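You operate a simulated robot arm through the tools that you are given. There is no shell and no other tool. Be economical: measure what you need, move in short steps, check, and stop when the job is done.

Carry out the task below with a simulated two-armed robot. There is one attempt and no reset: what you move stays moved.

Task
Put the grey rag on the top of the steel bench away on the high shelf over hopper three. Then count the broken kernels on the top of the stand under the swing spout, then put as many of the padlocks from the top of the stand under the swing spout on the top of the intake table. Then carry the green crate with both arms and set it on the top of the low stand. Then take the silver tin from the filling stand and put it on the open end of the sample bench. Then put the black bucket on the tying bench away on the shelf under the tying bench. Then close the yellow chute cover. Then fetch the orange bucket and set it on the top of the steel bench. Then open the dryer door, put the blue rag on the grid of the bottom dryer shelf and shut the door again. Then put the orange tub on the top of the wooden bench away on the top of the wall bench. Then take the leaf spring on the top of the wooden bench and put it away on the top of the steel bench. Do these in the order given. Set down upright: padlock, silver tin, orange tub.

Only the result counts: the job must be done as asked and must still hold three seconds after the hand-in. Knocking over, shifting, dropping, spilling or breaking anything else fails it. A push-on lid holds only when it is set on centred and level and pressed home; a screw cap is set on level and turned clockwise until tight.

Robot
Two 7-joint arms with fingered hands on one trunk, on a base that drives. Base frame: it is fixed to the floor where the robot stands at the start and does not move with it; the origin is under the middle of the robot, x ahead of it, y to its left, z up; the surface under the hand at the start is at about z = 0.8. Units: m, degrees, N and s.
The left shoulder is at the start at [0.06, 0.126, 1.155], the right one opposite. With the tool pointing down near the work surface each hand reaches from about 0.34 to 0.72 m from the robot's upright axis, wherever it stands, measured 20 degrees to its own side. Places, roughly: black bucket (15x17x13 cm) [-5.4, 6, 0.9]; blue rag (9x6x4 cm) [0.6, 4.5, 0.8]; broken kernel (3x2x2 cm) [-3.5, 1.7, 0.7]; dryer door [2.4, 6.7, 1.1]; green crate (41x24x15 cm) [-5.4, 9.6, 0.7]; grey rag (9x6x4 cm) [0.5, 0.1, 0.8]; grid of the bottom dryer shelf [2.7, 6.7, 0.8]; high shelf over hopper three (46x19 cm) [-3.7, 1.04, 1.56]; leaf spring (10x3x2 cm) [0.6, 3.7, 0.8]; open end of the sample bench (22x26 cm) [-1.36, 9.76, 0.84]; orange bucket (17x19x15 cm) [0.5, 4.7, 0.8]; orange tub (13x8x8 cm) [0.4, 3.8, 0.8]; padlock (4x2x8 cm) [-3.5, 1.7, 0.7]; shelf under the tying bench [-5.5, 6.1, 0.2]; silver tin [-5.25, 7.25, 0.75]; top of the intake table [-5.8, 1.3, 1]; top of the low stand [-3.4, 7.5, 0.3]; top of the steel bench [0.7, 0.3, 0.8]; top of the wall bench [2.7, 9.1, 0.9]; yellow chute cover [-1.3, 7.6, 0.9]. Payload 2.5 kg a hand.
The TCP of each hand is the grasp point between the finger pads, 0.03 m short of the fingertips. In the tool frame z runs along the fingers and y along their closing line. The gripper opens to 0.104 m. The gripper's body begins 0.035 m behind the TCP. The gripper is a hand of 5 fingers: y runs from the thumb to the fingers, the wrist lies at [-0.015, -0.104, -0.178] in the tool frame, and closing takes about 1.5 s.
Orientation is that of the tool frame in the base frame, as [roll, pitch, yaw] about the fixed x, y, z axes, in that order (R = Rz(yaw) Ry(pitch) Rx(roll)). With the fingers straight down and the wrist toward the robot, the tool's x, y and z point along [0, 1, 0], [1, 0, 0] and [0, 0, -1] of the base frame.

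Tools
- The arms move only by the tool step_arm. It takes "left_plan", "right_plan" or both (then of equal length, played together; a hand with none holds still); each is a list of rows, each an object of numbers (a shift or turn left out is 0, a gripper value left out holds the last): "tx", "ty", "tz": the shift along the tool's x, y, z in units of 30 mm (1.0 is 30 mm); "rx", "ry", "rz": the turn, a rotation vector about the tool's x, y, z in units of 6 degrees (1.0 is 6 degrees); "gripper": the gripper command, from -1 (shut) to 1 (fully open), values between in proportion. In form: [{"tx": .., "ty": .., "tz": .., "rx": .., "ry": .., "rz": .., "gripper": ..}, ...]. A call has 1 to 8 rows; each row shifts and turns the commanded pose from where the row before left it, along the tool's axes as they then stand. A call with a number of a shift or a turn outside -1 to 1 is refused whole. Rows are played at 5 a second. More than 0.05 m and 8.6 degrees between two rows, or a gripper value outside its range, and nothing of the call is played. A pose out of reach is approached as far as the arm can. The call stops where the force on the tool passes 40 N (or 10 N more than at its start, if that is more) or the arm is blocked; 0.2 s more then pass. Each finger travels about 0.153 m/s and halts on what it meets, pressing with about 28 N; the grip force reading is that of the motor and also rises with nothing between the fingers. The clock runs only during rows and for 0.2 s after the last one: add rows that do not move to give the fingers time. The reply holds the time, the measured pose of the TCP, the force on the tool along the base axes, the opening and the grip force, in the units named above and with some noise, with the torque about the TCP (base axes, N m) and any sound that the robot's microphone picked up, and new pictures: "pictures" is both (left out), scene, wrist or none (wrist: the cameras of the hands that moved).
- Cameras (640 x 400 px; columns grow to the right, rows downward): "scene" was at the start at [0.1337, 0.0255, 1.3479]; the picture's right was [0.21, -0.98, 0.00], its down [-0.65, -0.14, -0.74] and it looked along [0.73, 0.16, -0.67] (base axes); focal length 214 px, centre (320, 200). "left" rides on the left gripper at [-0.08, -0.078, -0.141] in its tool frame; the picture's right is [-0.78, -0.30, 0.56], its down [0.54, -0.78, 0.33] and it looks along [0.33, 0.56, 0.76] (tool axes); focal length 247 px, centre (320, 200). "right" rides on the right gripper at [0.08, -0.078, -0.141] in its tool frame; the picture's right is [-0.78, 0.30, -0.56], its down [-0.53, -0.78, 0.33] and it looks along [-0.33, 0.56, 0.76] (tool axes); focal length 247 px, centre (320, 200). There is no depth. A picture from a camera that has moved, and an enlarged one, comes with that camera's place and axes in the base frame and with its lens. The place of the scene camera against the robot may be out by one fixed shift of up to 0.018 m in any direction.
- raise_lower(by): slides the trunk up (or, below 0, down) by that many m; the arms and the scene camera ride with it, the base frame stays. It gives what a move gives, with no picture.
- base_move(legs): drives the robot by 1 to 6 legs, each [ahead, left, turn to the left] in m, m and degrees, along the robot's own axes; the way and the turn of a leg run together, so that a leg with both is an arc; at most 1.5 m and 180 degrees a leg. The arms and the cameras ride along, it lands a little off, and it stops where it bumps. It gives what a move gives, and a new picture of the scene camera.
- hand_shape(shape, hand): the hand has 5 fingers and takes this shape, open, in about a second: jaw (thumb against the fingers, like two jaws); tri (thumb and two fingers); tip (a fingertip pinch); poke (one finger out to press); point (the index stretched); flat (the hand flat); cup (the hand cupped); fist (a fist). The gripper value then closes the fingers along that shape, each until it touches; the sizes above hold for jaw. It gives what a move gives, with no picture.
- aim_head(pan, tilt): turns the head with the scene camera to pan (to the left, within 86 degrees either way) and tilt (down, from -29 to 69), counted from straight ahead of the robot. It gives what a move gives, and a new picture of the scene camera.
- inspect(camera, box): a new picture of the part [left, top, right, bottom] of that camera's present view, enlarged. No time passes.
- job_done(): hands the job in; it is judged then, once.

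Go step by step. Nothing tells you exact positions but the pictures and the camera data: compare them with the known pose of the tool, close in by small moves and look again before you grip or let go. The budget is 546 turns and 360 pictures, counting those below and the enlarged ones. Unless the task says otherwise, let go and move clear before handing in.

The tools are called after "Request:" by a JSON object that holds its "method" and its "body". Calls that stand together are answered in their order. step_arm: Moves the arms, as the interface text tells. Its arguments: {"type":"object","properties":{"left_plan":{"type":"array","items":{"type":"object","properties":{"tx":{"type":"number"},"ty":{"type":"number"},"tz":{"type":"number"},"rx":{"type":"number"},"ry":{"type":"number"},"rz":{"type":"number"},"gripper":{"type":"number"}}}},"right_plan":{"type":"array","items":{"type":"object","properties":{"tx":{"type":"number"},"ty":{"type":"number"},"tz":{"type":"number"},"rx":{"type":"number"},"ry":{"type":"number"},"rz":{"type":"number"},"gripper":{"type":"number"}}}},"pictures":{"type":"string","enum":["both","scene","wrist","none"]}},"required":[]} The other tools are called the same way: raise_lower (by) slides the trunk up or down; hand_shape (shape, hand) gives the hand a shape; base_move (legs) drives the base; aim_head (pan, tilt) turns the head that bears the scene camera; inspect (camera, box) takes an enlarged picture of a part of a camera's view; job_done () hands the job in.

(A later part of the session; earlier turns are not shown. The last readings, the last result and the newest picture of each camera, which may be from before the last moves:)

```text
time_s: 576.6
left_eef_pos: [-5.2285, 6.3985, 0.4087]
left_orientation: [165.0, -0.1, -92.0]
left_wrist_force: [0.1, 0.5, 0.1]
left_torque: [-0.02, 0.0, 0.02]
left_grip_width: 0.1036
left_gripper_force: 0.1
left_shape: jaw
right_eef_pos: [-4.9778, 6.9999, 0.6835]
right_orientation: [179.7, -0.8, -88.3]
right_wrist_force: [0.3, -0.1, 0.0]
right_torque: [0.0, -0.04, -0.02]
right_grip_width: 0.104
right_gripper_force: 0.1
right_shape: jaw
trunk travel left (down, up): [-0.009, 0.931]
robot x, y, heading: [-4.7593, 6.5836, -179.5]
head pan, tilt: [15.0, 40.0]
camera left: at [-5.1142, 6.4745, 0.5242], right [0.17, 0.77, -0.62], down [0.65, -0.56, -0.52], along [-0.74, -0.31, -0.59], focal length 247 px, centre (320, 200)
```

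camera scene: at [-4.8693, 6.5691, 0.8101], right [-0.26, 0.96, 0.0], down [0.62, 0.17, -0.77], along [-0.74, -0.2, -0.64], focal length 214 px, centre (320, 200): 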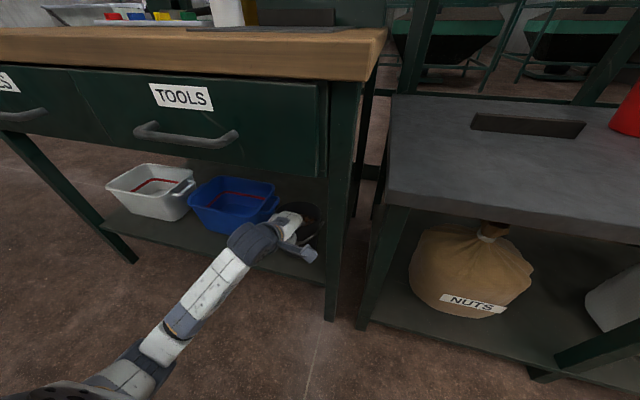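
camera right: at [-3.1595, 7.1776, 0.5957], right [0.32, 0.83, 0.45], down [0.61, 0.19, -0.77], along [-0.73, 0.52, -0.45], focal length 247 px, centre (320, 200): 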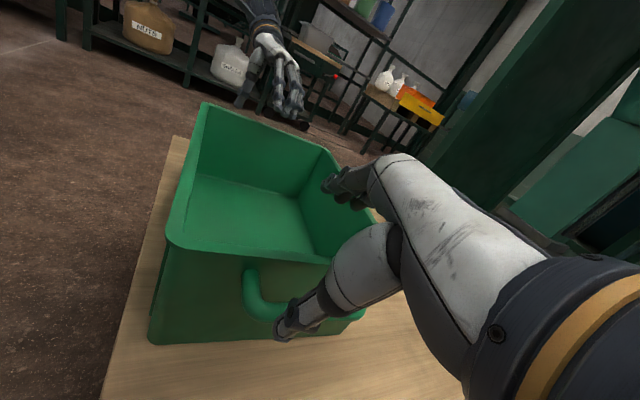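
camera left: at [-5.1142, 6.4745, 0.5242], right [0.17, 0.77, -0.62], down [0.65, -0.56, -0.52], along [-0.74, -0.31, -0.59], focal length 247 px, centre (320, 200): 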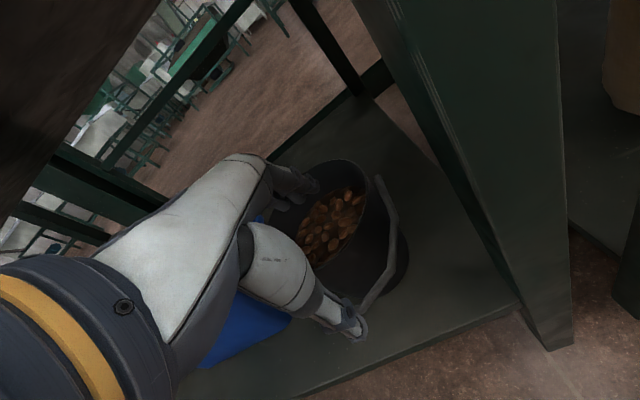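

Fingers clear of the rim. Backing away and restoring posture.

Request:
{"method": "base_move", "body": {"legs": [[-0.5, 0, 0]]}}

Request:
{"method": "raise_lower", "body": {"by": 0.4}}

Request:
{"method": "step_arm", "body": {"left_plan": [{"rx": 0.5}, {"rx": 0.5}, {"rx": 0.5}, {"rx": 0.5}, {"rx": 0.5}], "right_plan": [{"ty": 0.9, "tx": 0.8}, {"ty": 0.9, "tx": 0.8}, {"ty": 0.9, "tx": 0.8}, {"ty": 0.9, "tx": 0.8}, {"ty": 0.9, "tx": 0.8}], "pictures": "scene"}}

```text
time_s: 579.5
left_eef_pos: [-4.7336, 6.4007, 0.4088]
left_orientation: [164.9, -0.3, -91.8]
left_wrist_force: [0.3, -0.1, 0.1]
left_torque: [0.06, -0.01, -0.01]
left_grip_width: 0.1037
left_gripper_force: 0.0
left_shape: jaw
right_eef_pos: [-4.485, 7.0005, 0.6837]
right_orientation: [179.8, -0.9, -88.3]
right_wrist_force: [0.1, -0.2, -0.6]
right_torque: [0.02, -0.01, -0.01]
right_grip_width: 0.1037
right_gripper_force: 0.1
right_shape: jaw
trunk travel left (down, up): [-0.009, 0.931]
robot x, y, heading: [-4.2637, 6.5863, -179.6]
head pan, tilt: [15.0, 40.0]
camera scene: at [-4.3734, 6.5711, 0.8102], right [-0.26, 0.96, 0.0], down [0.62, 0.17, -0.77], along [-0.74, -0.2, -0.64], focal length 214 px, centre (320, 200)
```

scene: 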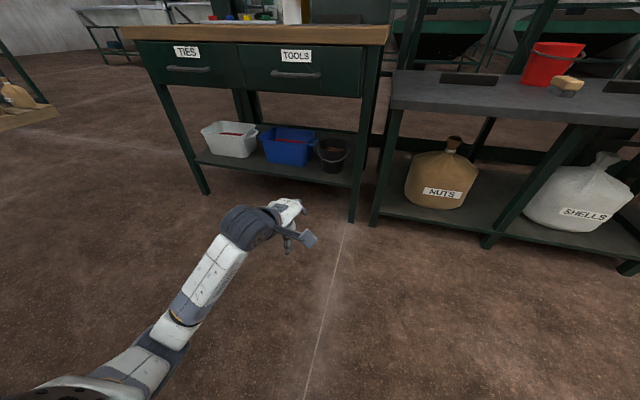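

```text
time_s: 583.3
left_eef_pos: [-4.7324, 6.4, 0.8074]
left_orientation: [165.1, -0.1, -91.9]
left_wrist_force: [0.3, -0.1, 1.3]
left_torque: [-0.03, -0.01, 0.0]
left_grip_width: 0.1036
left_gripper_force: 0.1
left_shape: jaw
right_eef_pos: [-4.484, 7.0009, 1.0839]
right_orientation: [179.7, -0.7, -88.2]
right_wrist_force: [0.1, 0.0, 0.0]
right_torque: [0.0, 0.0, 0.03]
right_grip_width: 0.1039
right_gripper_force: 0.0
right_shape: jaw
trunk travel left (down, up): [-0.409, 0.531]
robot x, y, heading: [-4.2644, 6.5865, -179.5]
head pan, tilt: [15.0, 40.0]
```

```text
time_s: 584.5
left_eef_pos: [-4.734, 6.4, 0.807]
left_orientation: [-180.0, -0.1, -91.8]
left_wrist_force: [-0.1, -0.4, -0.5]
left_torque: [0.02, -0.01, -0.03]
left_grip_width: 0.1036
left_gripper_force: 0.0
left_shape: jaw
right_eef_pos: [-4.6168, 6.8783, 1.0848]
right_orientation: [179.7, -0.6, -88.3]
right_wrist_force: [0.0, -0.2, -0.3]
right_torque: [0.01, -0.01, 0.0]
right_grip_width: 0.1039
right_gripper_force: 0.1
right_shape: jaw
trunk travel left (down, up): [-0.409, 0.531]
robot x, y, heading: [-4.2641, 6.5859, -179.7]
head pan, tilt: [15.0, 40.0]
camera scene: at [-4.3736, 6.571, 1.2102], right [-0.26, 0.96, 0.0], down [0.62, 0.17, -0.77], along [-0.74, -0.2, -0.64], focal length 214 px, centre (320, 200)
```

scene: 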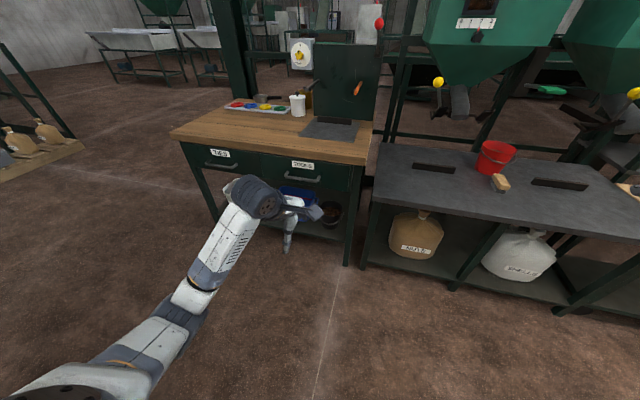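

The bucket is stowed. Next the yellow chute cover: turning around and driving east.

Request:
{"method": "step_arm", "body": {"left_plan": [{"tz": -0.9, "ty": -0.3}, {"tz": -0.9, "ty": -0.3}, {"tz": -0.9, "ty": -0.3}, {"tz": -0.9, "ty": -0.3}, {"tz": -0.9, "ty": -0.3}, {"tz": -0.9, "ty": -0.3}], "pictures": "none"}}

Request:
{"method": "base_move", "body": {"legs": [[0, 0.2, 0], [0, 0, 179.5], [1.45, 0, 0], [0.5, 0, 0]]}}

Request:
{"method": "aim_head", "body": {"pan": 40, "tilt": 30}}

```text
time_s: 585.9
left_eef_pos: [-4.6771, 6.4002, 0.9697]
left_orientation: [180.0, -0.2, -91.8]
left_wrist_force: [-0.4, -0.1, 0.5]
left_torque: [0.0, 0.01, -0.02]
left_grip_width: 0.104
left_gripper_force: 0.1
left_shape: jaw
right_eef_pos: [-4.6164, 6.8793, 1.0851]
right_orientation: [179.6, -0.9, -88.1]
right_wrist_force: [-0.1, -0.1, -0.3]
right_torque: [-0.02, 0.0, 0.0]
right_grip_width: 0.1039
right_gripper_force: 0.1
right_shape: jaw
trunk travel left (down, up): [-0.409, 0.531]
robot x, y, heading: [-4.2622, 6.5868, -179.7]
head pan, tilt: [15.0, 40.0]
```

```text
time_s: 604.1
left_eef_pos: [-1.8744, 6.444, 0.9705]
left_orientation: [-180.0, -0.2, 85.1]
left_wrist_force: [-0.1, -0.5, -0.4]
left_torque: [0.02, 0.02, 0.0]
left_grip_width: 0.1034
left_gripper_force: 0.1
left_shape: jaw
right_eef_pos: [-1.962, 5.9696, 1.085]
right_orientation: [179.6, -0.8, 88.9]
right_wrist_force: [0.8, -1.2, -0.3]
right_torque: [-0.01, -0.05, -0.01]
right_grip_width: 0.1038
right_gripper_force: 0.1
right_shape: jaw
trunk travel left (down, up): [-0.409, 0.531]
robot x, y, heading: [-2.3008, 6.2794, -2.7]
head pan, tilt: [15.0, 40.0]
camera scene: at [-2.1634, 6.3046, 1.2102], right [0.21, -0.98, 0.0], down [-0.63, -0.14, -0.77], along [0.75, 0.16, -0.64], focal length 214 px, centre (320, 200)
```

scene: 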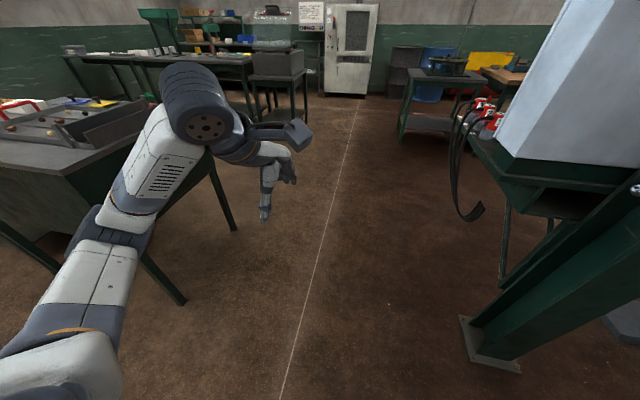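

```text
time_s: 605.0
left_eef_pos: [-1.875, 6.4443, 0.9697]
left_orientation: [180.0, -0.2, 85.2]
left_wrist_force: [0.9, 0.7, 0.1]
left_torque: [0.02, 0.03, 0.02]
left_grip_width: 0.1036
left_gripper_force: 0.0
left_shape: jaw
right_eef_pos: [-1.9603, 5.9704, 1.0851]
right_orientation: [179.7, -0.8, 88.8]
right_wrist_force: [0.0, -0.3, -0.3]
right_torque: [0.01, -0.01, -0.01]
right_grip_width: 0.1041
right_gripper_force: 0.0
right_shape: jaw
trunk travel left (down, up): [-0.409, 0.531]
robot x, y, heading: [-2.2963, 6.2832, -2.7]
head pan, tilt: [40.0, 30.0]
camera scene: at [-2.1746, 6.3413, 1.2256], right [0.61, -0.8, 0.0], down [-0.4, -0.3, -0.87], along [0.69, 0.53, -0.5], focal length 214 px, centre (320, 200)
```

scene: 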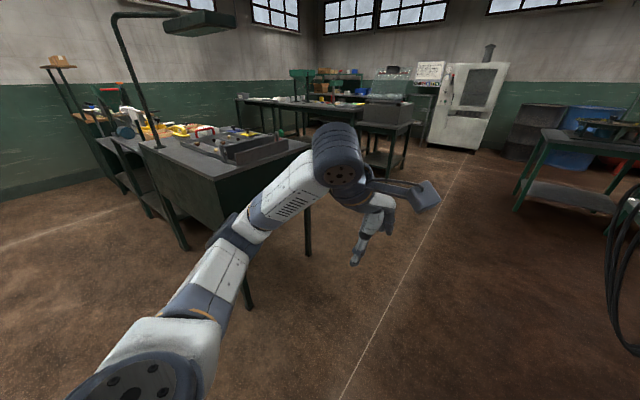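

Request:
{"method": "base_move", "body": {"legs": [[-0.12, 0, 2.7], [0, 1.32, 0]]}}

Request:
{"method": "aim_head", "body": {"pan": 0, "tilt": 35}}

```text
time_s: 612.5
left_eef_pos: [-2.0234, 7.8029, 0.9703]
left_orientation: [180.0, -0.3, 89.3]
left_wrist_force: [0.5, -0.4, -0.3]
left_torque: [-0.01, 0.02, -0.03]
left_grip_width: 0.1038
left_gripper_force: 0.0
left_shape: jaw
right_eef_pos: [-2.0747, 7.3211, 1.0836]
right_orientation: [179.7, -0.7, 93.1]
right_wrist_force: [-0.1, -0.3, 0.0]
right_torque: [0.02, 0.01, 0.03]
right_grip_width: 0.1038
right_gripper_force: 0.1
right_shape: jaw
trunk travel left (down, up): [-0.409, 0.531]
robot x, y, heading: [-2.4327, 7.6063, 1.4]
head pan, tilt: [40.0, 30.0]
camera scene: at [-2.3145, 7.6765, 1.2256], right [0.66, -0.75, 0.0], down [-0.37, -0.33, -0.87], along [0.65, 0.57, -0.5], focal length 214 px, centre (320, 200)
```

scene: 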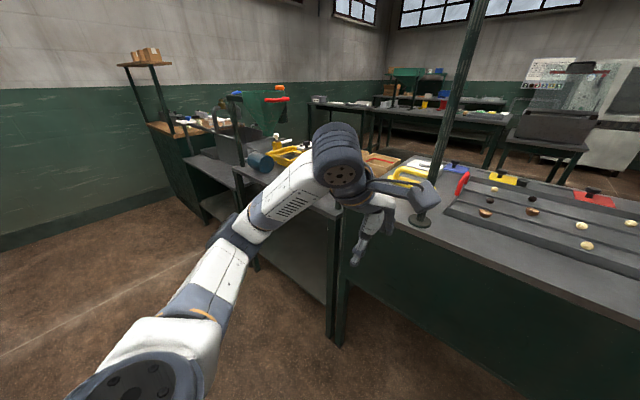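

```text
time_s: 613.6
left_eef_pos: [-2.023, 7.8007, 0.97]
left_orientation: [-180.0, -0.1, 89.4]
left_wrist_force: [0.5, 0.8, 0.8]
left_torque: [0.01, -0.02, -0.02]
left_grip_width: 0.1036
left_gripper_force: 0.2
left_shape: jaw
right_eef_pos: [-2.0759, 7.3218, 1.0838]
right_orientation: [179.7, -0.8, 93.0]
right_wrist_force: [-0.1, 0.4, -0.5]
right_torque: [0.0, -0.04, -0.02]
right_grip_width: 0.1041
right_gripper_force: 0.2
right_shape: jaw
trunk travel left (down, up): [-0.409, 0.531]
robot x, y, heading: [-2.4335, 7.6074, 1.5]
head pan, tilt: [0.0, 35.0]
camera scene: at [-2.2942, 7.6189, 1.2178], right [0.03, -1.0, 0.0], down [-0.57, -0.02, -0.82], along [0.82, 0.02, -0.57], focal length 214 px, centre (320, 200)
```

scene: 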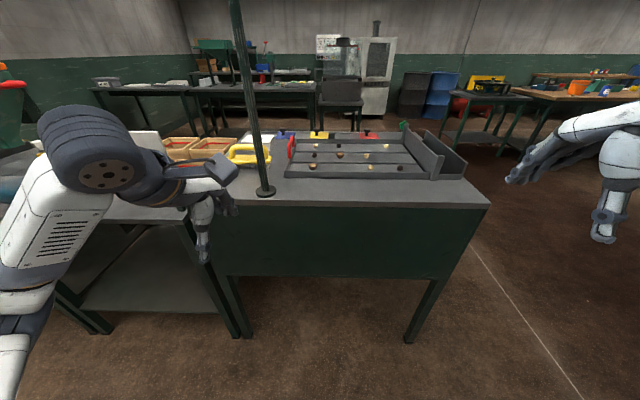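

Request:
{"method": "inspect", "body": {"camera": "scene", "box": [210, 100, 450, 210]}}

```text
2.67 times, centred on (330, 155) of scene
camera zoom: at [-2.2942, 7.6189, 1.2178], right [0.03, -1.0, 0.0], down [-0.57, -0.02, -0.82], along [0.82, 0.02, -0.57], focal length 572 px, centre (293, 320)
```

zoom: 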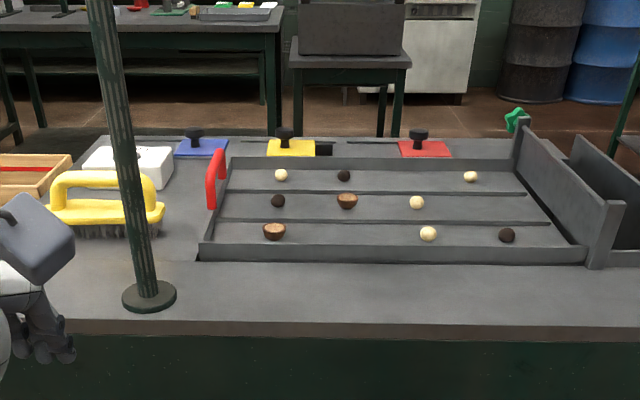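

The yellow cover has a black knob at about (-1.335, 7.66, z 0.93), with an open slot on its south side; it sits near the bench's east edge, so I'll drive round to the open east aisle.

Request:
{"method": "base_move", "body": {"legs": [[0, -1.1, -1.5], [1.45, 0, 0], [0.5, 0, 0]]}}

Request:
{"method": "aim_head", "body": {"pan": 60, "tilt": 30}}

```text
time_s: 628.7
left_eef_pos: [-0.0348, 6.6489, 0.9701]
left_orientation: [179.9, -0.2, 86.9]
left_wrist_force: [0.2, 0.4, -0.2]
left_torque: [-0.01, 0.02, 0.0]
left_grip_width: 0.1037
left_gripper_force: 0.0
left_shape: jaw
right_eef_pos: [-0.1064, 6.1716, 1.0841]
right_orientation: [179.6, -0.8, 90.6]
right_wrist_force: [0.1, -0.3, -0.5]
right_torque: [0.01, 0.01, 0.01]
right_grip_width: 0.1037
right_gripper_force: 0.1
right_shape: jaw
trunk travel left (down, up): [-0.409, 0.531]
robot x, y, heading: [-0.4497, 6.472, -1.1]
head pan, tilt: [0.0, 35.0]
camera scene: at [-0.3117, 6.479, 1.2178], right [-0.02, -1.0, 0.0], down [-0.57, 0.01, -0.82], along [0.82, -0.01, -0.57], focal length 214 px, centre (320, 200)
```

scene: 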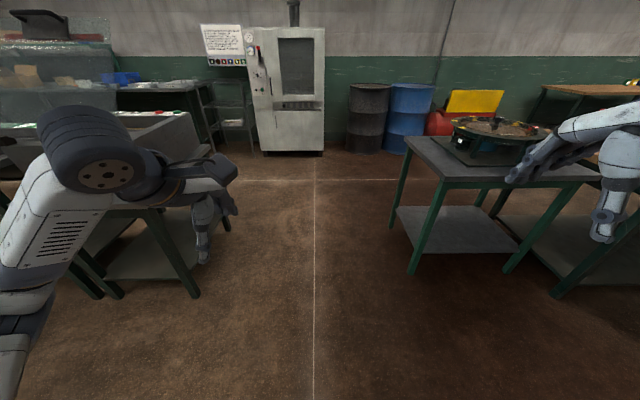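

```text
time_s: 630.0
left_eef_pos: [-0.0341, 6.6505, 0.9703]
left_orientation: [-180.0, -0.1, 86.8]
left_wrist_force: [-0.1, 0.2, -1.2]
left_torque: [0.01, 0.02, 0.01]
left_grip_width: 0.1039
left_gripper_force: 0.1
left_shape: jaw
right_eef_pos: [-0.105, 6.173, 1.0858]
right_orientation: [179.6, -0.7, 90.6]
right_wrist_force: [0.4, 0.3, 0.6]
right_torque: [0.0, -0.02, 0.01]
right_grip_width: 0.1036
right_gripper_force: 0.1
right_shape: jaw
trunk travel left (down, up): [-0.409, 0.531]
robot x, y, heading: [-0.4515, 6.4732, -0.9]
head pan, tilt: [60.0, 30.0]
camera scene: at [-0.3533, 6.558, 1.2256], right [0.86, -0.51, 0.0], down [-0.26, -0.43, -0.87], along [0.45, 0.74, -0.5], focal length 214 px, centre (320, 200)
```

scene: 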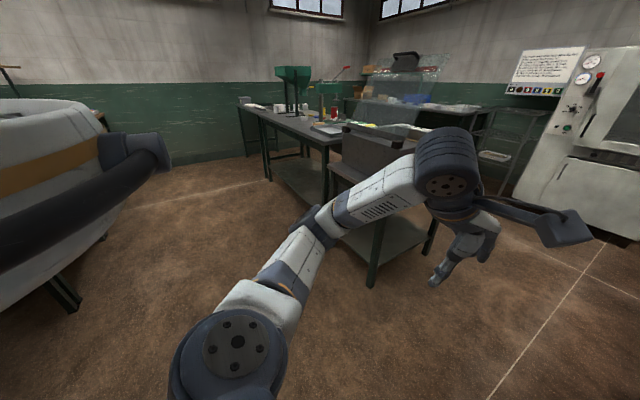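

Request:
{"method": "base_move", "body": {"legs": [[-0.1, 0, 0.9], [0, 1.19, 0], [0, 0, 180]]}}

Request:
{"method": "aim_head", "body": {"pan": 0, "tilt": 40}}

```text
time_s: 644.3
left_eef_pos: [-0.9499, 7.5039, 0.9706]
left_orientation: [-179.9, -0.1, -93.0]
left_wrist_force: [-0.2, 0.1, 0.7]
left_torque: [-0.04, 0.0, 0.02]
left_grip_width: 0.1038
left_gripper_force: 0.1
left_shape: jaw
right_eef_pos: [-0.8793, 7.9824, 1.0845]
right_orientation: [179.7, -0.8, -89.4]
right_wrist_force: [-0.7, -0.6, 0.7]
right_torque: [-0.02, -0.05, -0.01]
right_grip_width: 0.1039
right_gripper_force: 0.0
right_shape: jaw
trunk travel left (down, up): [-0.409, 0.531]
robot x, y, heading: [-0.5337, 7.6801, 178.9]
head pan, tilt: [60.0, 30.0]
camera scene: at [-0.6068, 7.6118, 1.2256], right [-0.86, 0.51, 0.0], down [0.26, 0.43, -0.87], along [-0.45, -0.74, -0.5], focal length 214 px, centre (320, 200)
```

scene: 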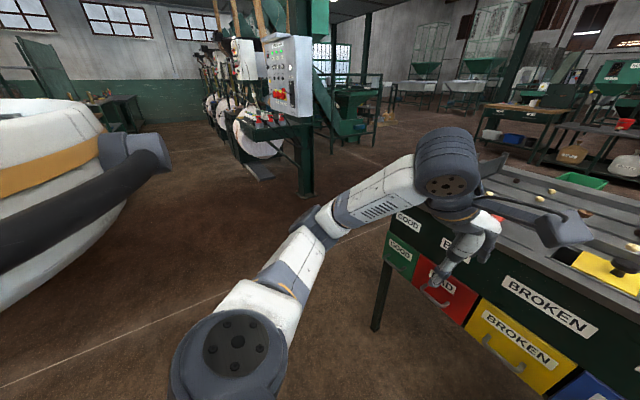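

```text
time_s: 645.6
left_eef_pos: [-0.9509, 7.5049, 0.9698]
left_orientation: [180.0, -0.1, -93.1]
left_wrist_force: [-0.3, 0.0, 0.0]
left_torque: [0.04, 0.01, -0.01]
left_grip_width: 0.1037
left_gripper_force: 0.0
left_shape: jaw
right_eef_pos: [-0.8783, 7.9809, 1.0854]
right_orientation: [179.8, -0.9, -89.4]
right_wrist_force: [1.0, -0.5, 0.0]
right_torque: [-0.05, 0.0, -0.02]
right_grip_width: 0.1038
right_gripper_force: 0.1
right_shape: jaw
trunk travel left (down, up): [-0.409, 0.531]
robot x, y, heading: [-0.5307, 7.6786, 179.1]
head pan, tilt: [0.0, 40.0]
camera scene: at [-0.6453, 7.6908, 1.2103], right [0.02, 1.0, 0.0], down [0.64, -0.01, -0.77], along [-0.77, 0.01, -0.64], focal length 214 px, centre (320, 200)
```

scene: 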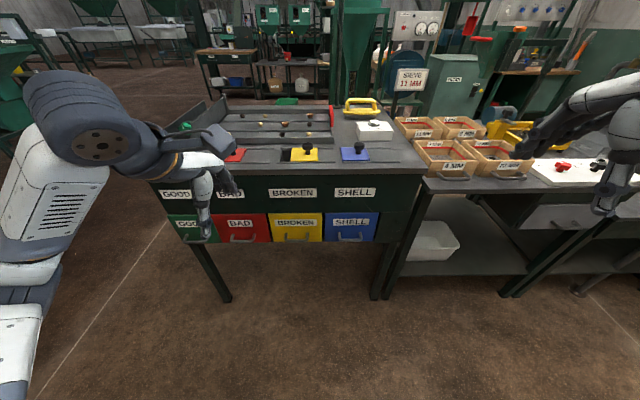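

Request:
{"method": "inspect", "body": {"camera": "scene", "box": [220, 125, 400, 205]}}

```text
3.56 times, centred on (310, 165) of scene
camera zoom: at [-0.6453, 7.6908, 1.2103], right [0.02, 1.0, 0.0], down [0.64, -0.01, -0.77], along [-0.77, 0.01, -0.64], focal length 763 px, centre (356, 324)
```

zoom: 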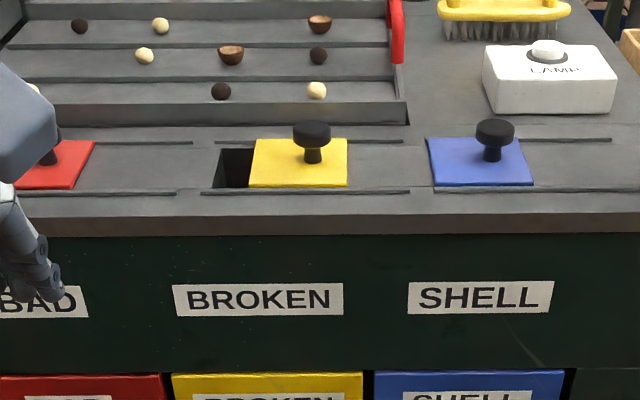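

Clear view: the blue and red covers sit at the south end of their rails (closed); the yellow one must slide about 4–5 cm south. I'll grip its knob at (-1.308, 7.657, z≈0.89) with the left hand.

Request:
{"method": "base_move", "body": {"legs": [[0.32, -0.15, 0.9]]}}

Request:
{"method": "step_arm", "body": {"left_plan": [{"gripper": 0.4}], "pictures": "both"}}

```text
time_s: 647.9
left_eef_pos: [-1.2669, 7.6497, 0.9697]
left_orientation: [179.9, -0.2, -92.0]
left_wrist_force: [-0.5, -0.3, 0.4]
left_torque: [-0.01, -0.01, -0.01]
left_grip_width: 0.1038
left_gripper_force: 0.3
left_shape: jaw
right_eef_pos: [-1.2045, 8.1284, 1.0846]
right_orientation: [179.7, -0.8, -88.3]
right_wrist_force: [0.4, -0.1, -0.1]
right_torque: [0.0, -0.03, 0.0]
right_grip_width: 0.1038
right_gripper_force: 0.1
right_shape: jaw
trunk travel left (down, up): [-0.409, 0.531]
robot x, y, heading: [-0.8514, 7.8365, -180.0]
head pan, tilt: [0.0, 40.0]
camera scene: at [-0.9652, 7.8417, 1.2102], right [0.0, 1.0, 0.0], down [0.64, 0.0, -0.77], along [-0.77, 0.0, -0.64], focal length 214 px, centre (320, 200)
```

scene: 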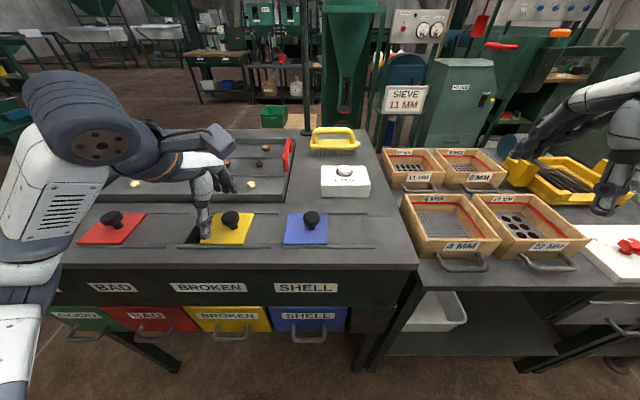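

```text
time_s: 648.3
left_eef_pos: [-1.2663, 7.6501, 0.9697]
left_orientation: [179.8, -0.1, -92.1]
left_wrist_force: [0.0, -0.6, 0.3]
left_torque: [-0.01, -0.03, 0.0]
left_grip_width: 0.0729
left_gripper_force: 0.2
left_shape: jaw
right_eef_pos: [-1.204, 8.1288, 1.0844]
right_orientation: [179.7, -0.7, -88.3]
right_wrist_force: [-0.1, 0.0, 0.3]
right_torque: [-0.03, 0.0, 0.04]
right_grip_width: 0.1038
right_gripper_force: 0.1
right_shape: jaw
trunk travel left (down, up): [-0.409, 0.531]
robot x, y, heading: [-0.8547, 7.8358, -179.8]
head pan, tilt: [0.0, 40.0]
camera scene: at [-0.9651, 7.8416, 1.2102], right [0.0, 1.0, 0.0], down [0.64, 0.0, -0.77], along [-0.77, 0.0, -0.64], focal length 214 px, centre (320, 200)
camera left: at [-1.1863, 7.7264, 1.1114], right [0.32, 0.76, -0.56], down [0.76, -0.56, -0.33], along [-0.57, -0.32, -0.76], focal length 247 px, centre (320, 200)
```

scene: 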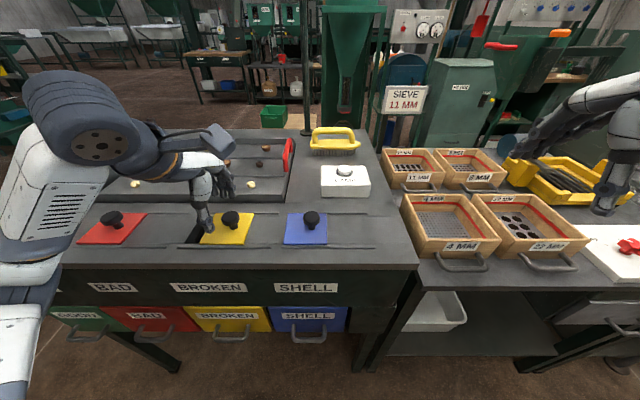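
left: 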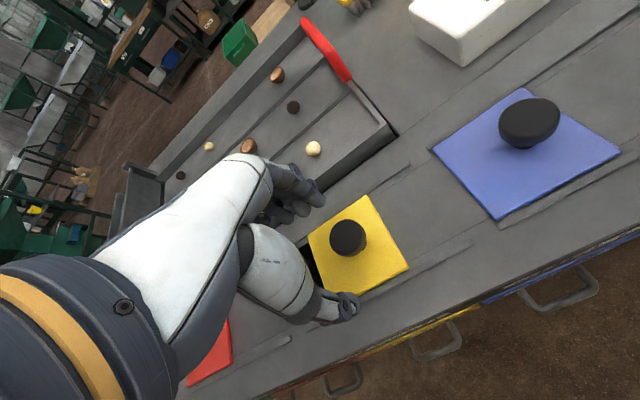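

Request:
{"method": "step_arm", "body": {"left_plan": [{"ty": 0.7}, {"tz": 0.6}, {"tz": 0.6}, {"tz": 0.5}, {"tz": 0.3}], "pictures": "wrist"}}

```text
time_s: 649.5
left_eef_pos: [-1.2866, 7.6503, 0.9147]
left_orientation: [179.4, -0.1, -91.9]
left_wrist_force: [-1.2, -0.4, 15.0]
left_torque: [-0.03, -0.66, 0.04]
left_grip_width: 0.0724
left_gripper_force: 0.1
left_shape: jaw
right_eef_pos: [-1.2032, 8.1286, 1.0869]
right_orientation: [179.6, -0.8, -88.3]
right_wrist_force: [-0.2, -0.5, -0.1]
right_torque: [-0.03, -0.02, 0.01]
right_grip_width: 0.1035
right_gripper_force: 0.1
right_shape: jaw
trunk travel left (down, up): [-0.409, 0.531]
robot x, y, heading: [-0.8542, 7.8342, -179.7]
head pan, tilt: [0.0, 40.0]
camera left: at [-1.2057, 7.7267, 1.0547], right [0.32, 0.77, -0.56], down [0.76, -0.56, -0.34], along [-0.57, -0.32, -0.76], focal length 247 px, centre (320, 200)
```

left: 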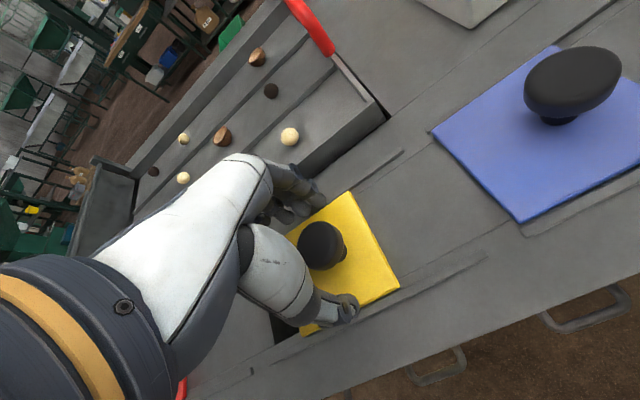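

Fingers straddle the knob and touch the plate. Easing up and gripping.

Request:
{"method": "step_arm", "body": {"left_plan": [{"tz": -0.4}, {"gripper": 0}, {"gripper": -0.5}, {"gripper": -1}, {}, {}, {}], "pictures": "wrist"}}

```text
time_s: 651.1
left_eef_pos: [-1.2868, 7.6488, 0.9224]
left_orientation: [-179.7, -0.2, -92.1]
left_wrist_force: [11.1, -1.3, -15.7]
left_torque: [0.01, -0.15, -0.03]
left_grip_width: 0.0193
left_gripper_force: 27.5
left_shape: jaw
right_eef_pos: [-1.2043, 8.1278, 1.0846]
right_orientation: [179.7, -0.7, -88.3]
right_wrist_force: [0.6, -0.5, 0.1]
right_torque: [-0.02, -0.03, 0.05]
right_grip_width: 0.1039
right_gripper_force: 0.1
right_shape: jaw
trunk travel left (down, up): [-0.409, 0.531]
robot x, y, heading: [-0.853, 7.8339, -179.8]
head pan, tilt: [0.0, 40.0]
camera left: at [-1.2063, 7.7259, 1.0629], right [0.33, 0.76, -0.56], down [0.76, -0.56, -0.33], along [-0.56, -0.32, -0.76], focal length 247 px, centre (320, 200)
```

left: 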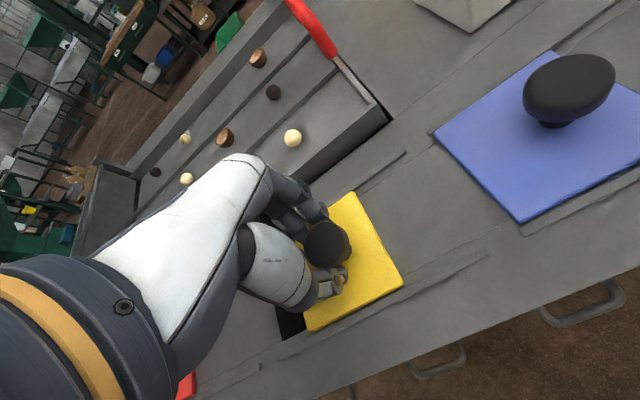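

Stem gripped. Sliding the cover south in small steps.

Request:
{"method": "step_arm", "body": {"left_plan": [{"tz": 0.2}, {"tx": 0.25}, {"tx": 0.25}, {"tx": 0.25}, {"tx": 0.25}, {"tx": 0.25}], "pictures": "wrist"}}

```text
time_s: 652.5
left_eef_pos: [-1.2874, 7.6136, 0.9169]
left_orientation: [179.9, -0.2, -92.0]
left_wrist_force: [19.6, -0.2, 3.0]
left_torque: [0.04, -0.45, -0.07]
left_grip_width: 0.0208
left_gripper_force: 27.7
left_shape: jaw
right_eef_pos: [-1.2019, 8.1281, 1.0864]
right_orientation: [179.4, -0.9, -88.2]
right_wrist_force: [0.0, 0.3, 0.3]
right_torque: [-0.02, -0.02, -0.01]
right_grip_width: 0.1039
right_gripper_force: 0.0
right_shape: jaw
trunk travel left (down, up): [-0.409, 0.531]
robot x, y, heading: [-0.8512, 7.83, -179.8]
head pan, tilt: [0.0, 40.0]
camera left: at [-1.2067, 7.6895, 1.0585], right [0.32, 0.76, -0.56], down [0.76, -0.56, -0.33], along [-0.57, -0.32, -0.76], focal length 247 px, centre (320, 200)
```

left: 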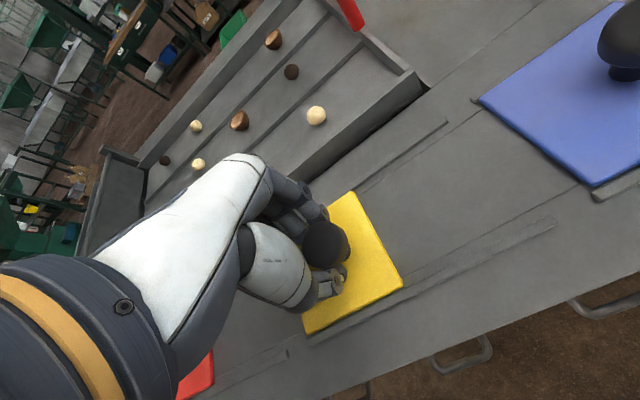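

Request:
{"method": "step_arm", "body": {"left_plan": [{"tx": 0.2}, {"tx": 0.2}, {"tx": 0.2}, {"tx": 0.2}, {"tx": 0.2}], "pictures": "both"}}

```text
time_s: 653.7
left_eef_pos: [-1.2916, 7.5819, 0.9174]
left_orientation: [179.8, -0.2, -91.9]
left_wrist_force: [0.9, -0.2, -0.5]
left_torque: [0.0, -0.03, -0.01]
left_grip_width: 0.0144
left_gripper_force: 28.4
left_shape: jaw
right_eef_pos: [-1.2044, 8.1278, 1.0846]
right_orientation: [179.7, -0.7, -88.2]
right_wrist_force: [-0.6, 0.4, -0.5]
right_torque: [0.0, -0.03, -0.01]
right_grip_width: 0.1038
right_gripper_force: 0.1
right_shape: jaw
trunk travel left (down, up): [-0.409, 0.531]
robot x, y, heading: [-0.8519, 7.8361, -180.1]
head pan, tilt: [0.0, 40.0]
camera scene: at [-0.9655, 7.8414, 1.2102], right [0.0, 1.0, 0.0], down [0.64, 0.0, -0.77], along [-0.77, 0.0, -0.64], focal length 214 px, centre (320, 200)
camera left: at [-1.2114, 7.6587, 1.058], right [0.32, 0.76, -0.56], down [0.76, -0.56, -0.33], along [-0.57, -0.32, -0.76], focal length 247 px, centre (320, 200)
```

scene: 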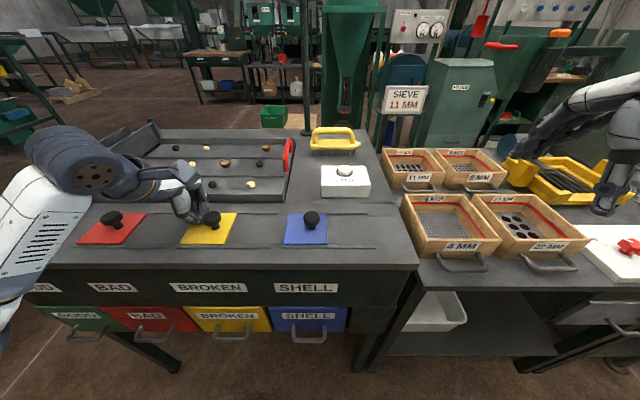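
left: 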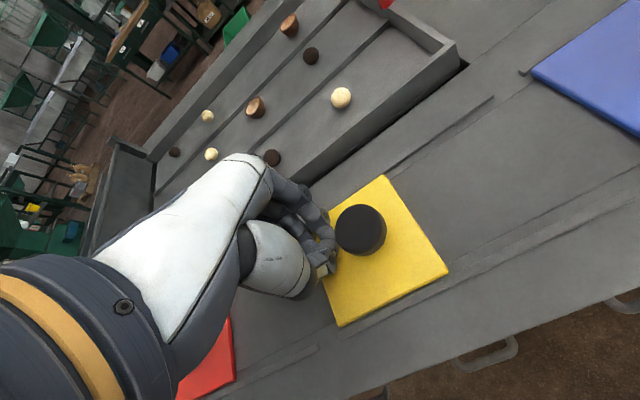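

The cover reached its stop and the fingers slipped off. Lifting away and checking that the slot is fully covered.

Request:
{"method": "step_arm", "body": {"left_plan": [{"tx": 0.3, "tz": -0.1}, {"tz": -0.8, "gripper": 0}, {"tz": -0.9}, {"tz": -0.9}, {"tz": -0.9}, {"ty": -0.9}, {"ty": -0.9}, {"ty": -0.9}], "pictures": "wrist"}}

Request:
{"method": "inspect", "body": {"camera": "scene", "box": [80, 180, 320, 300]}}

```text
time_s: 655.5
left_eef_pos: [-1.2105, 7.5715, 1.0232]
left_orientation: [-179.9, -0.2, -92.1]
left_wrist_force: [-1.1, 0.1, 0.2]
left_torque: [0.01, 0.03, -0.03]
left_grip_width: 0.0516
left_gripper_force: 0.0
left_shape: jaw
right_eef_pos: [-1.2052, 8.1275, 1.085]
right_orientation: [179.6, -0.8, -88.2]
right_wrist_force: [0.7, 0.2, 0.2]
right_torque: [0.03, 0.0, -0.03]
right_grip_width: 0.1041
right_gripper_force: 0.1
right_shape: jaw
trunk travel left (down, up): [-0.409, 0.531]
robot x, y, heading: [-0.8502, 7.8358, -179.7]
head pan, tilt: [0.0, 40.0]
camera left: at [-1.1298, 7.6476, 1.1652], right [0.32, 0.76, -0.56], down [0.76, -0.56, -0.33], along [-0.57, -0.32, -0.76], focal length 247 px, centre (320, 200)
```

left: 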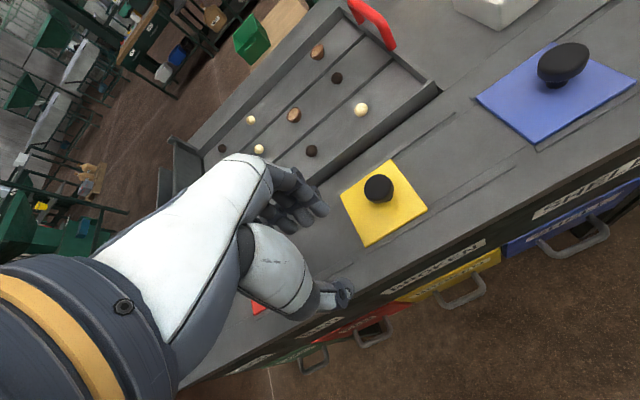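

```text
2.67 times, centred on (200, 240) of scene
camera zoom: at [-0.965, 7.8416, 1.2103], right [0.0, 1.0, 0.0], down [0.64, 0.0, -0.77], along [-0.77, 0.0, -0.64], focal length 572 px, centre (640, 93)
```

zoom: 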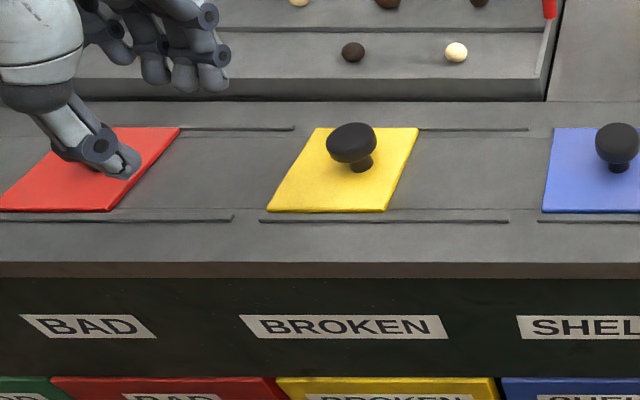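

The yellow cover is closed like its neighbours. Next the orange bucket: backing off and driving south to the wooden bench.

Request:
{"method": "step_arm", "body": {"left_plan": [{"tz": -0.5, "gripper": 1}, {"tz": -0.5}], "pictures": "none"}}

Request:
{"method": "base_move", "body": {"legs": [[-0.5, 0, 0], [0, 0, 89.8], [1.2, 0, 0]]}}

Request:
{"method": "aim_head", "body": {"pan": 15, "tilt": 25}}

```text
time_s: 656.1
left_eef_pos: [-1.211, 7.5709, 1.0534]
left_orientation: [179.8, -0.1, -91.8]
left_wrist_force: [-0.1, -0.1, -0.9]
left_torque: [-0.02, 0.02, -0.01]
left_grip_width: 0.1038
left_gripper_force: 0.1
left_shape: jaw
right_eef_pos: [-1.2041, 8.1284, 1.0853]
right_orientation: [179.7, -0.8, -88.4]
right_wrist_force: [-0.5, 0.2, -0.3]
right_torque: [0.0, -0.02, -0.03]
right_grip_width: 0.1041
right_gripper_force: 0.0
right_shape: jaw
trunk travel left (down, up): [-0.409, 0.531]
robot x, y, heading: [-0.852, 7.8309, -179.9]
head pan, tilt: [0.0, 40.0]
```

```text
time_s: 668.5
left_eef_pos: [-0.0667, 6.2867, 1.0535]
left_orientation: [179.9, -0.2, -1.1]
left_wrist_force: [0.2, 0.2, -0.5]
left_torque: [-0.03, -0.02, -0.04]
left_grip_width: 0.1037
left_gripper_force: 0.1
left_shape: jaw
right_eef_pos: [-0.6233, 6.2856, 1.0856]
right_orientation: [179.7, -0.8, 2.6]
right_wrist_force: [0.1, 0.3, 0.1]
right_torque: [0.02, 0.0, 0.0]
right_grip_width: 0.1041
right_gripper_force: 0.0
right_shape: jaw
trunk travel left (down, up): [-0.409, 0.531]
robot x, y, heading: [-0.3335, 6.6428, -89.3]
head pan, tilt: [0.0, 40.0]
camera scene: at [-0.3199, 6.5247, 1.2102], right [-1.0, -0.02, 0.0], down [-0.01, 0.64, -0.77], along [0.01, -0.77, -0.64], focal length 214 px, centre (320, 200)
```

scene: 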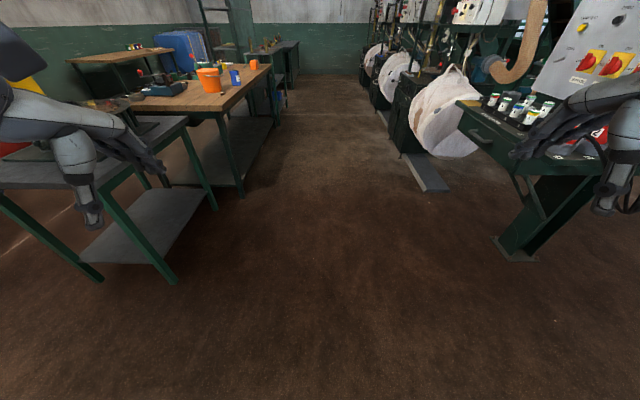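

```text
time_s: 669.3
left_eef_pos: [-0.0666, 6.2875, 1.0539]
left_orientation: [179.9, -0.2, -1.1]
left_wrist_force: [-0.4, -0.6, 0.6]
left_torque: [0.02, -0.03, 0.03]
left_grip_width: 0.1038
left_gripper_force: 0.1
left_shape: jaw
right_eef_pos: [-0.6234, 6.2855, 1.0852]
right_orientation: [179.7, -0.8, 2.6]
right_wrist_force: [0.4, 0.3, -1.3]
right_torque: [0.01, 0.02, -0.03]
right_grip_width: 0.1039
right_gripper_force: 0.1
right_shape: jaw
trunk travel left (down, up): [-0.409, 0.531]
robot x, y, heading: [-0.3335, 6.641, -89.0]
head pan, tilt: [15.0, 25.0]
camera scene: at [-0.2961, 6.5212, 1.2335], right [-0.96, -0.28, 0.0], down [-0.12, 0.41, -0.91], along [0.25, -0.87, -0.42], focal length 214 px, centre (320, 200)
```

scene: 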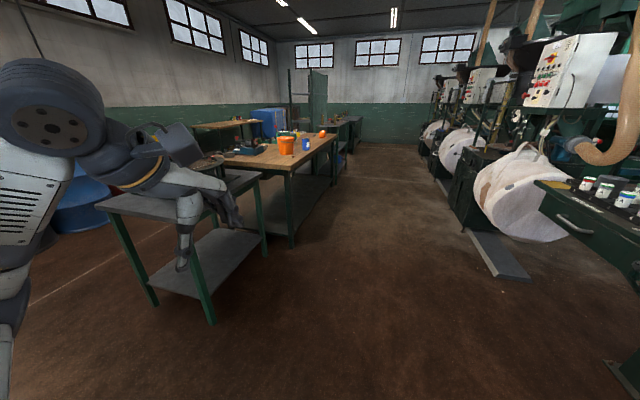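

Driving south to the bucket and facing the bench.

Request:
{"method": "base_move", "body": {"legs": [[1.4, 0, -0.8], [0.35, 0, 0], [0, 0, 90]]}}

Request:
{"method": "aim_head", "body": {"pan": 0, "tilt": 40}}

```text
time_s: 681.9
left_eef_pos: [0.0514, 5.1797, 1.0539]
left_orientation: [179.9, -0.3, 89.7]
left_wrist_force: [-0.4, 0.1, 0.9]
left_torque: [-0.01, 0.0, 0.03]
left_grip_width: 0.1039
left_gripper_force: 0.1
left_shape: jaw
right_eef_pos: [0.0612, 4.6244, 1.0857]
right_orientation: [179.7, -0.7, 93.4]
right_wrist_force: [-0.1, 0.5, 0.4]
right_torque: [-0.02, 0.0, 0.04]
right_grip_width: 0.104
right_gripper_force: 0.0
right_shape: jaw
trunk travel left (down, up): [-0.409, 0.531]
robot x, y, heading: [-0.3016, 4.9064, 1.8]
head pan, tilt: [15.0, 25.0]
camera scene: at [-0.1597, 4.9436, 1.2336], right [0.29, -0.96, 0.0], down [-0.4, -0.12, -0.91], along [0.87, 0.26, -0.42], focal length 214 px, centre (320, 200)
```

scene: 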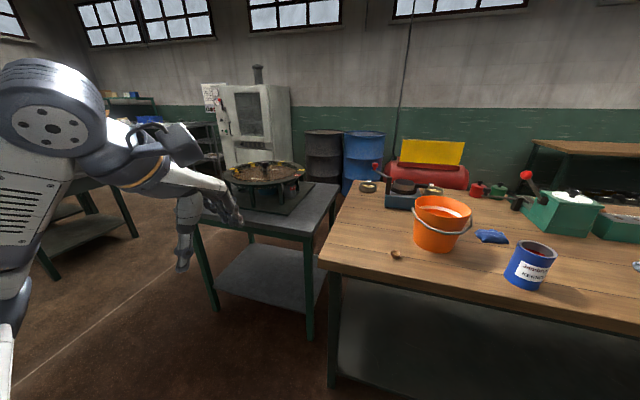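

```text
time_s: 682.7
left_eef_pos: [0.0512, 5.1803, 1.0549]
left_orientation: [180.0, -0.2, 89.7]
left_wrist_force: [-0.3, -0.1, 0.0]
left_torque: [0.04, 0.03, -0.01]
left_grip_width: 0.104
left_gripper_force: 0.0
left_shape: jaw
right_eef_pos: [0.0617, 4.6241, 1.0848]
right_orientation: [179.7, -0.8, 93.4]
right_wrist_force: [0.9, 1.3, 0.3]
right_torque: [0.04, -0.01, -0.03]
right_grip_width: 0.104
right_gripper_force: 0.1
right_shape: jaw
trunk travel left (down, up): [-0.409, 0.531]
robot x, y, heading: [-0.2969, 4.9075, 1.8]
head pan, tilt: [0.0, 40.0]
camera scene: at [-0.1629, 4.9197, 1.2103], right [0.03, -1.0, 0.0], down [-0.64, -0.02, -0.77], along [0.77, 0.03, -0.64], focal length 214 px, centre (320, 200)
```

scene: 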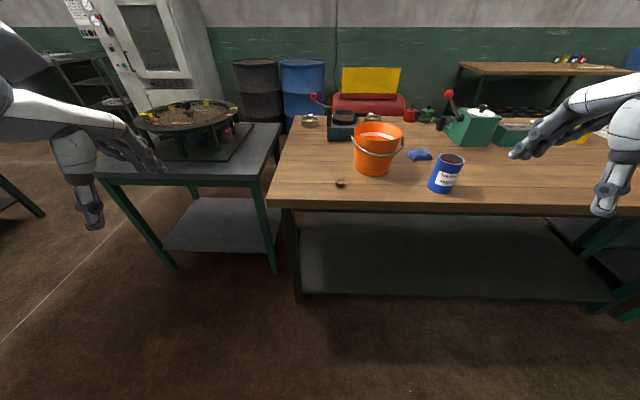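

The orange bucket is at (0.482, 4.755), rim z≈0.95, filled, so I'll carry it with both hands on opposite rims. Moving in and turning the palms inward.

Request:
{"method": "base_move", "body": {"legs": [[0.27, -0.15, -1.8]]}}

Request:
{"method": "step_arm", "body": {"left_plan": [{"rz": 1}, {"rz": 1}, {"rz": 1}, {"rz": 1}, {"rz": 1}, {"rz": 1}, {"rz": 1}, {"rz": 1}], "right_plan": [{"rz": -1}, {"rz": -1}, {"rz": -1}, {"rz": -1}, {"rz": -1}, {"rz": -1}, {"rz": -1}, {"rz": -1}], "pictures": "none"}}

Request:
{"method": "step_arm", "body": {"left_plan": [{"rz": 1}, {"rz": 1}, {"rz": 1}, {"rz": 1}, {"rz": 1}, {"rz": 1}, {"rz": 1}], "right_plan": [{"rz": -1}, {"rz": -1}, {"rz": -1}, {"rz": -1}, {"rz": -1}, {"rz": -1}, {"rz": -1}], "pictures": "both"}}

```text
time_s: 684.8
left_eef_pos: [0.3335, 5.0229, 1.0535]
left_orientation: [179.9, -0.2, 87.7]
left_wrist_force: [0.4, 0.1, 0.2]
left_torque: [0.0, 0.0, -0.01]
left_grip_width: 0.1041
left_gripper_force: 0.0
left_shape: jaw
right_eef_pos: [0.3237, 4.4662, 1.0851]
right_orientation: [179.6, -0.9, 91.3]
right_wrist_force: [0.1, -0.2, 0.5]
right_torque: [0.03, 0.01, -0.01]
right_grip_width: 0.1039
right_gripper_force: 0.1
right_shape: jaw
trunk travel left (down, up): [-0.409, 0.531]
robot x, y, heading: [-0.0281, 4.7592, -0.3]
head pan, tilt: [0.0, 40.0]
camera scene: at [0.1105, 4.7703, 1.2102], right [0.0, -1.0, 0.0], down [-0.64, 0.0, -0.77], along [0.77, 0.0, -0.64], focal length 214 px, centre (320, 200)
```

scene: 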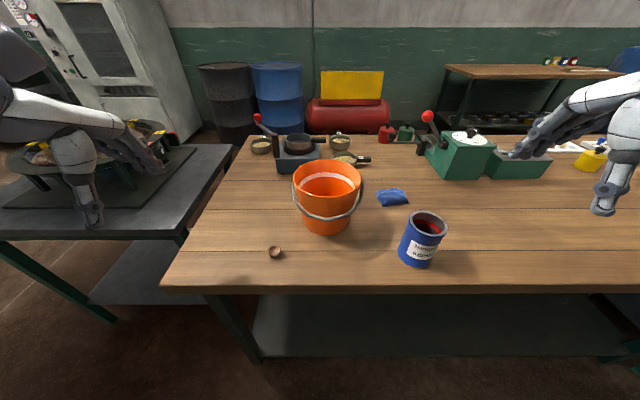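

```text
time_s: 686.5
left_eef_pos: [0.3338, 5.0225, 1.0543]
left_orientation: [-180.0, -0.2, 39.7]
left_wrist_force: [-0.2, -0.5, 0.4]
left_torque: [0.0, 0.0, -0.03]
left_grip_width: 0.1038
left_gripper_force: 0.1
left_shape: jaw
right_eef_pos: [0.2912, 4.5277, 1.0835]
right_orientation: [179.3, -0.2, 139.4]
right_wrist_force: [-0.5, 0.7, 0.0]
right_torque: [-0.03, -0.01, 0.05]
right_grip_width: 0.1038
right_gripper_force: 0.1
right_shape: jaw
right hand out of reach, approached as far as the arm can: row 6, 7, 8
trunk travel left (down, up): [-0.409, 0.531]
robot x, y, heading: [-0.0283, 4.7636, -0.3]
head pan, tilt: [0.0, 40.0]
```

```text
time_s: 688.1
left_eef_pos: [0.3342, 5.023, 1.0536]
left_orientation: [-179.8, -0.1, -2.4]
left_wrist_force: [-0.6, 0.8, -0.2]
left_torque: [0.01, 0.01, 0.01]
left_grip_width: 0.1037
left_gripper_force: 0.0
left_shape: jaw
right_eef_pos: [0.2113, 4.6222, 1.0796]
right_orientation: [179.2, 0.2, -178.7]
right_wrist_force: [-0.2, -0.5, -0.2]
right_torque: [-0.03, 0.0, 0.02]
right_grip_width: 0.104
right_gripper_force: 0.0
right_shape: jaw
right hand out of reach, approached as far as the arm can: row 1, 2, 3, 4, 5, 6, 7
trunk travel left (down, up): [-0.409, 0.531]
robot x, y, heading: [-0.0281, 4.7632, -0.2]
head pan, tilt: [0.0, 40.0]
camera scene: at [0.1104, 4.7705, 1.2102], right [0.0, -1.0, 0.0], down [-0.64, 0.0, -0.77], along [0.77, 0.0, -0.64], focal length 214 px, centre (320, 200)
camera right: at [0.131, 4.5414, 1.22], right [0.77, 0.31, 0.57], down [0.56, -0.76, -0.34], along [0.33, 0.57, -0.75], focal length 247 px, centre (320, 200)
camera left: at [0.2572, 5.1032, 1.1949], right [-0.76, 0.33, -0.56], down [0.57, 0.75, -0.33], along [0.31, -0.57, -0.76], focal length 247 px, centre (320, 200)
```

scene: 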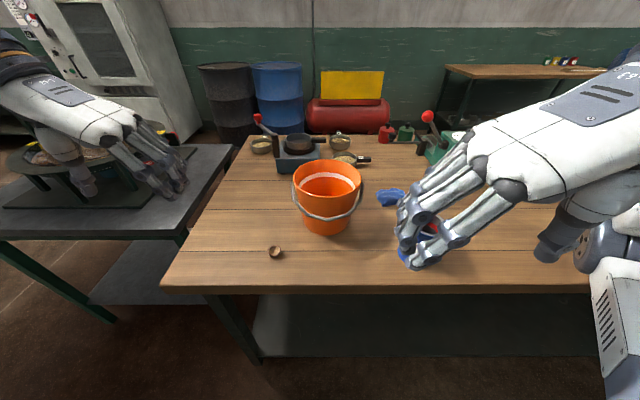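
right: 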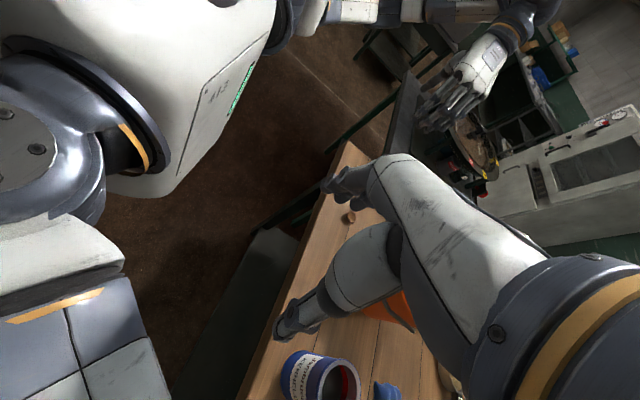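
left: 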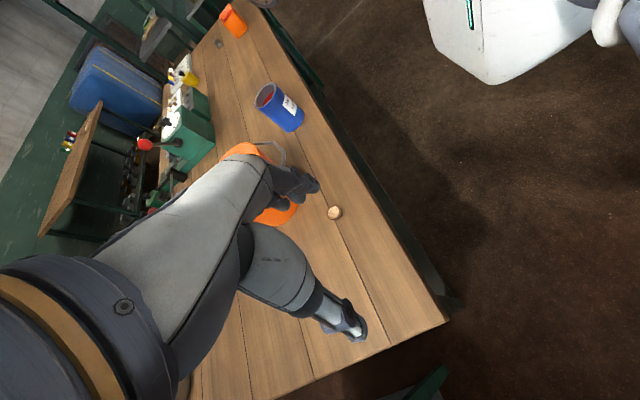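

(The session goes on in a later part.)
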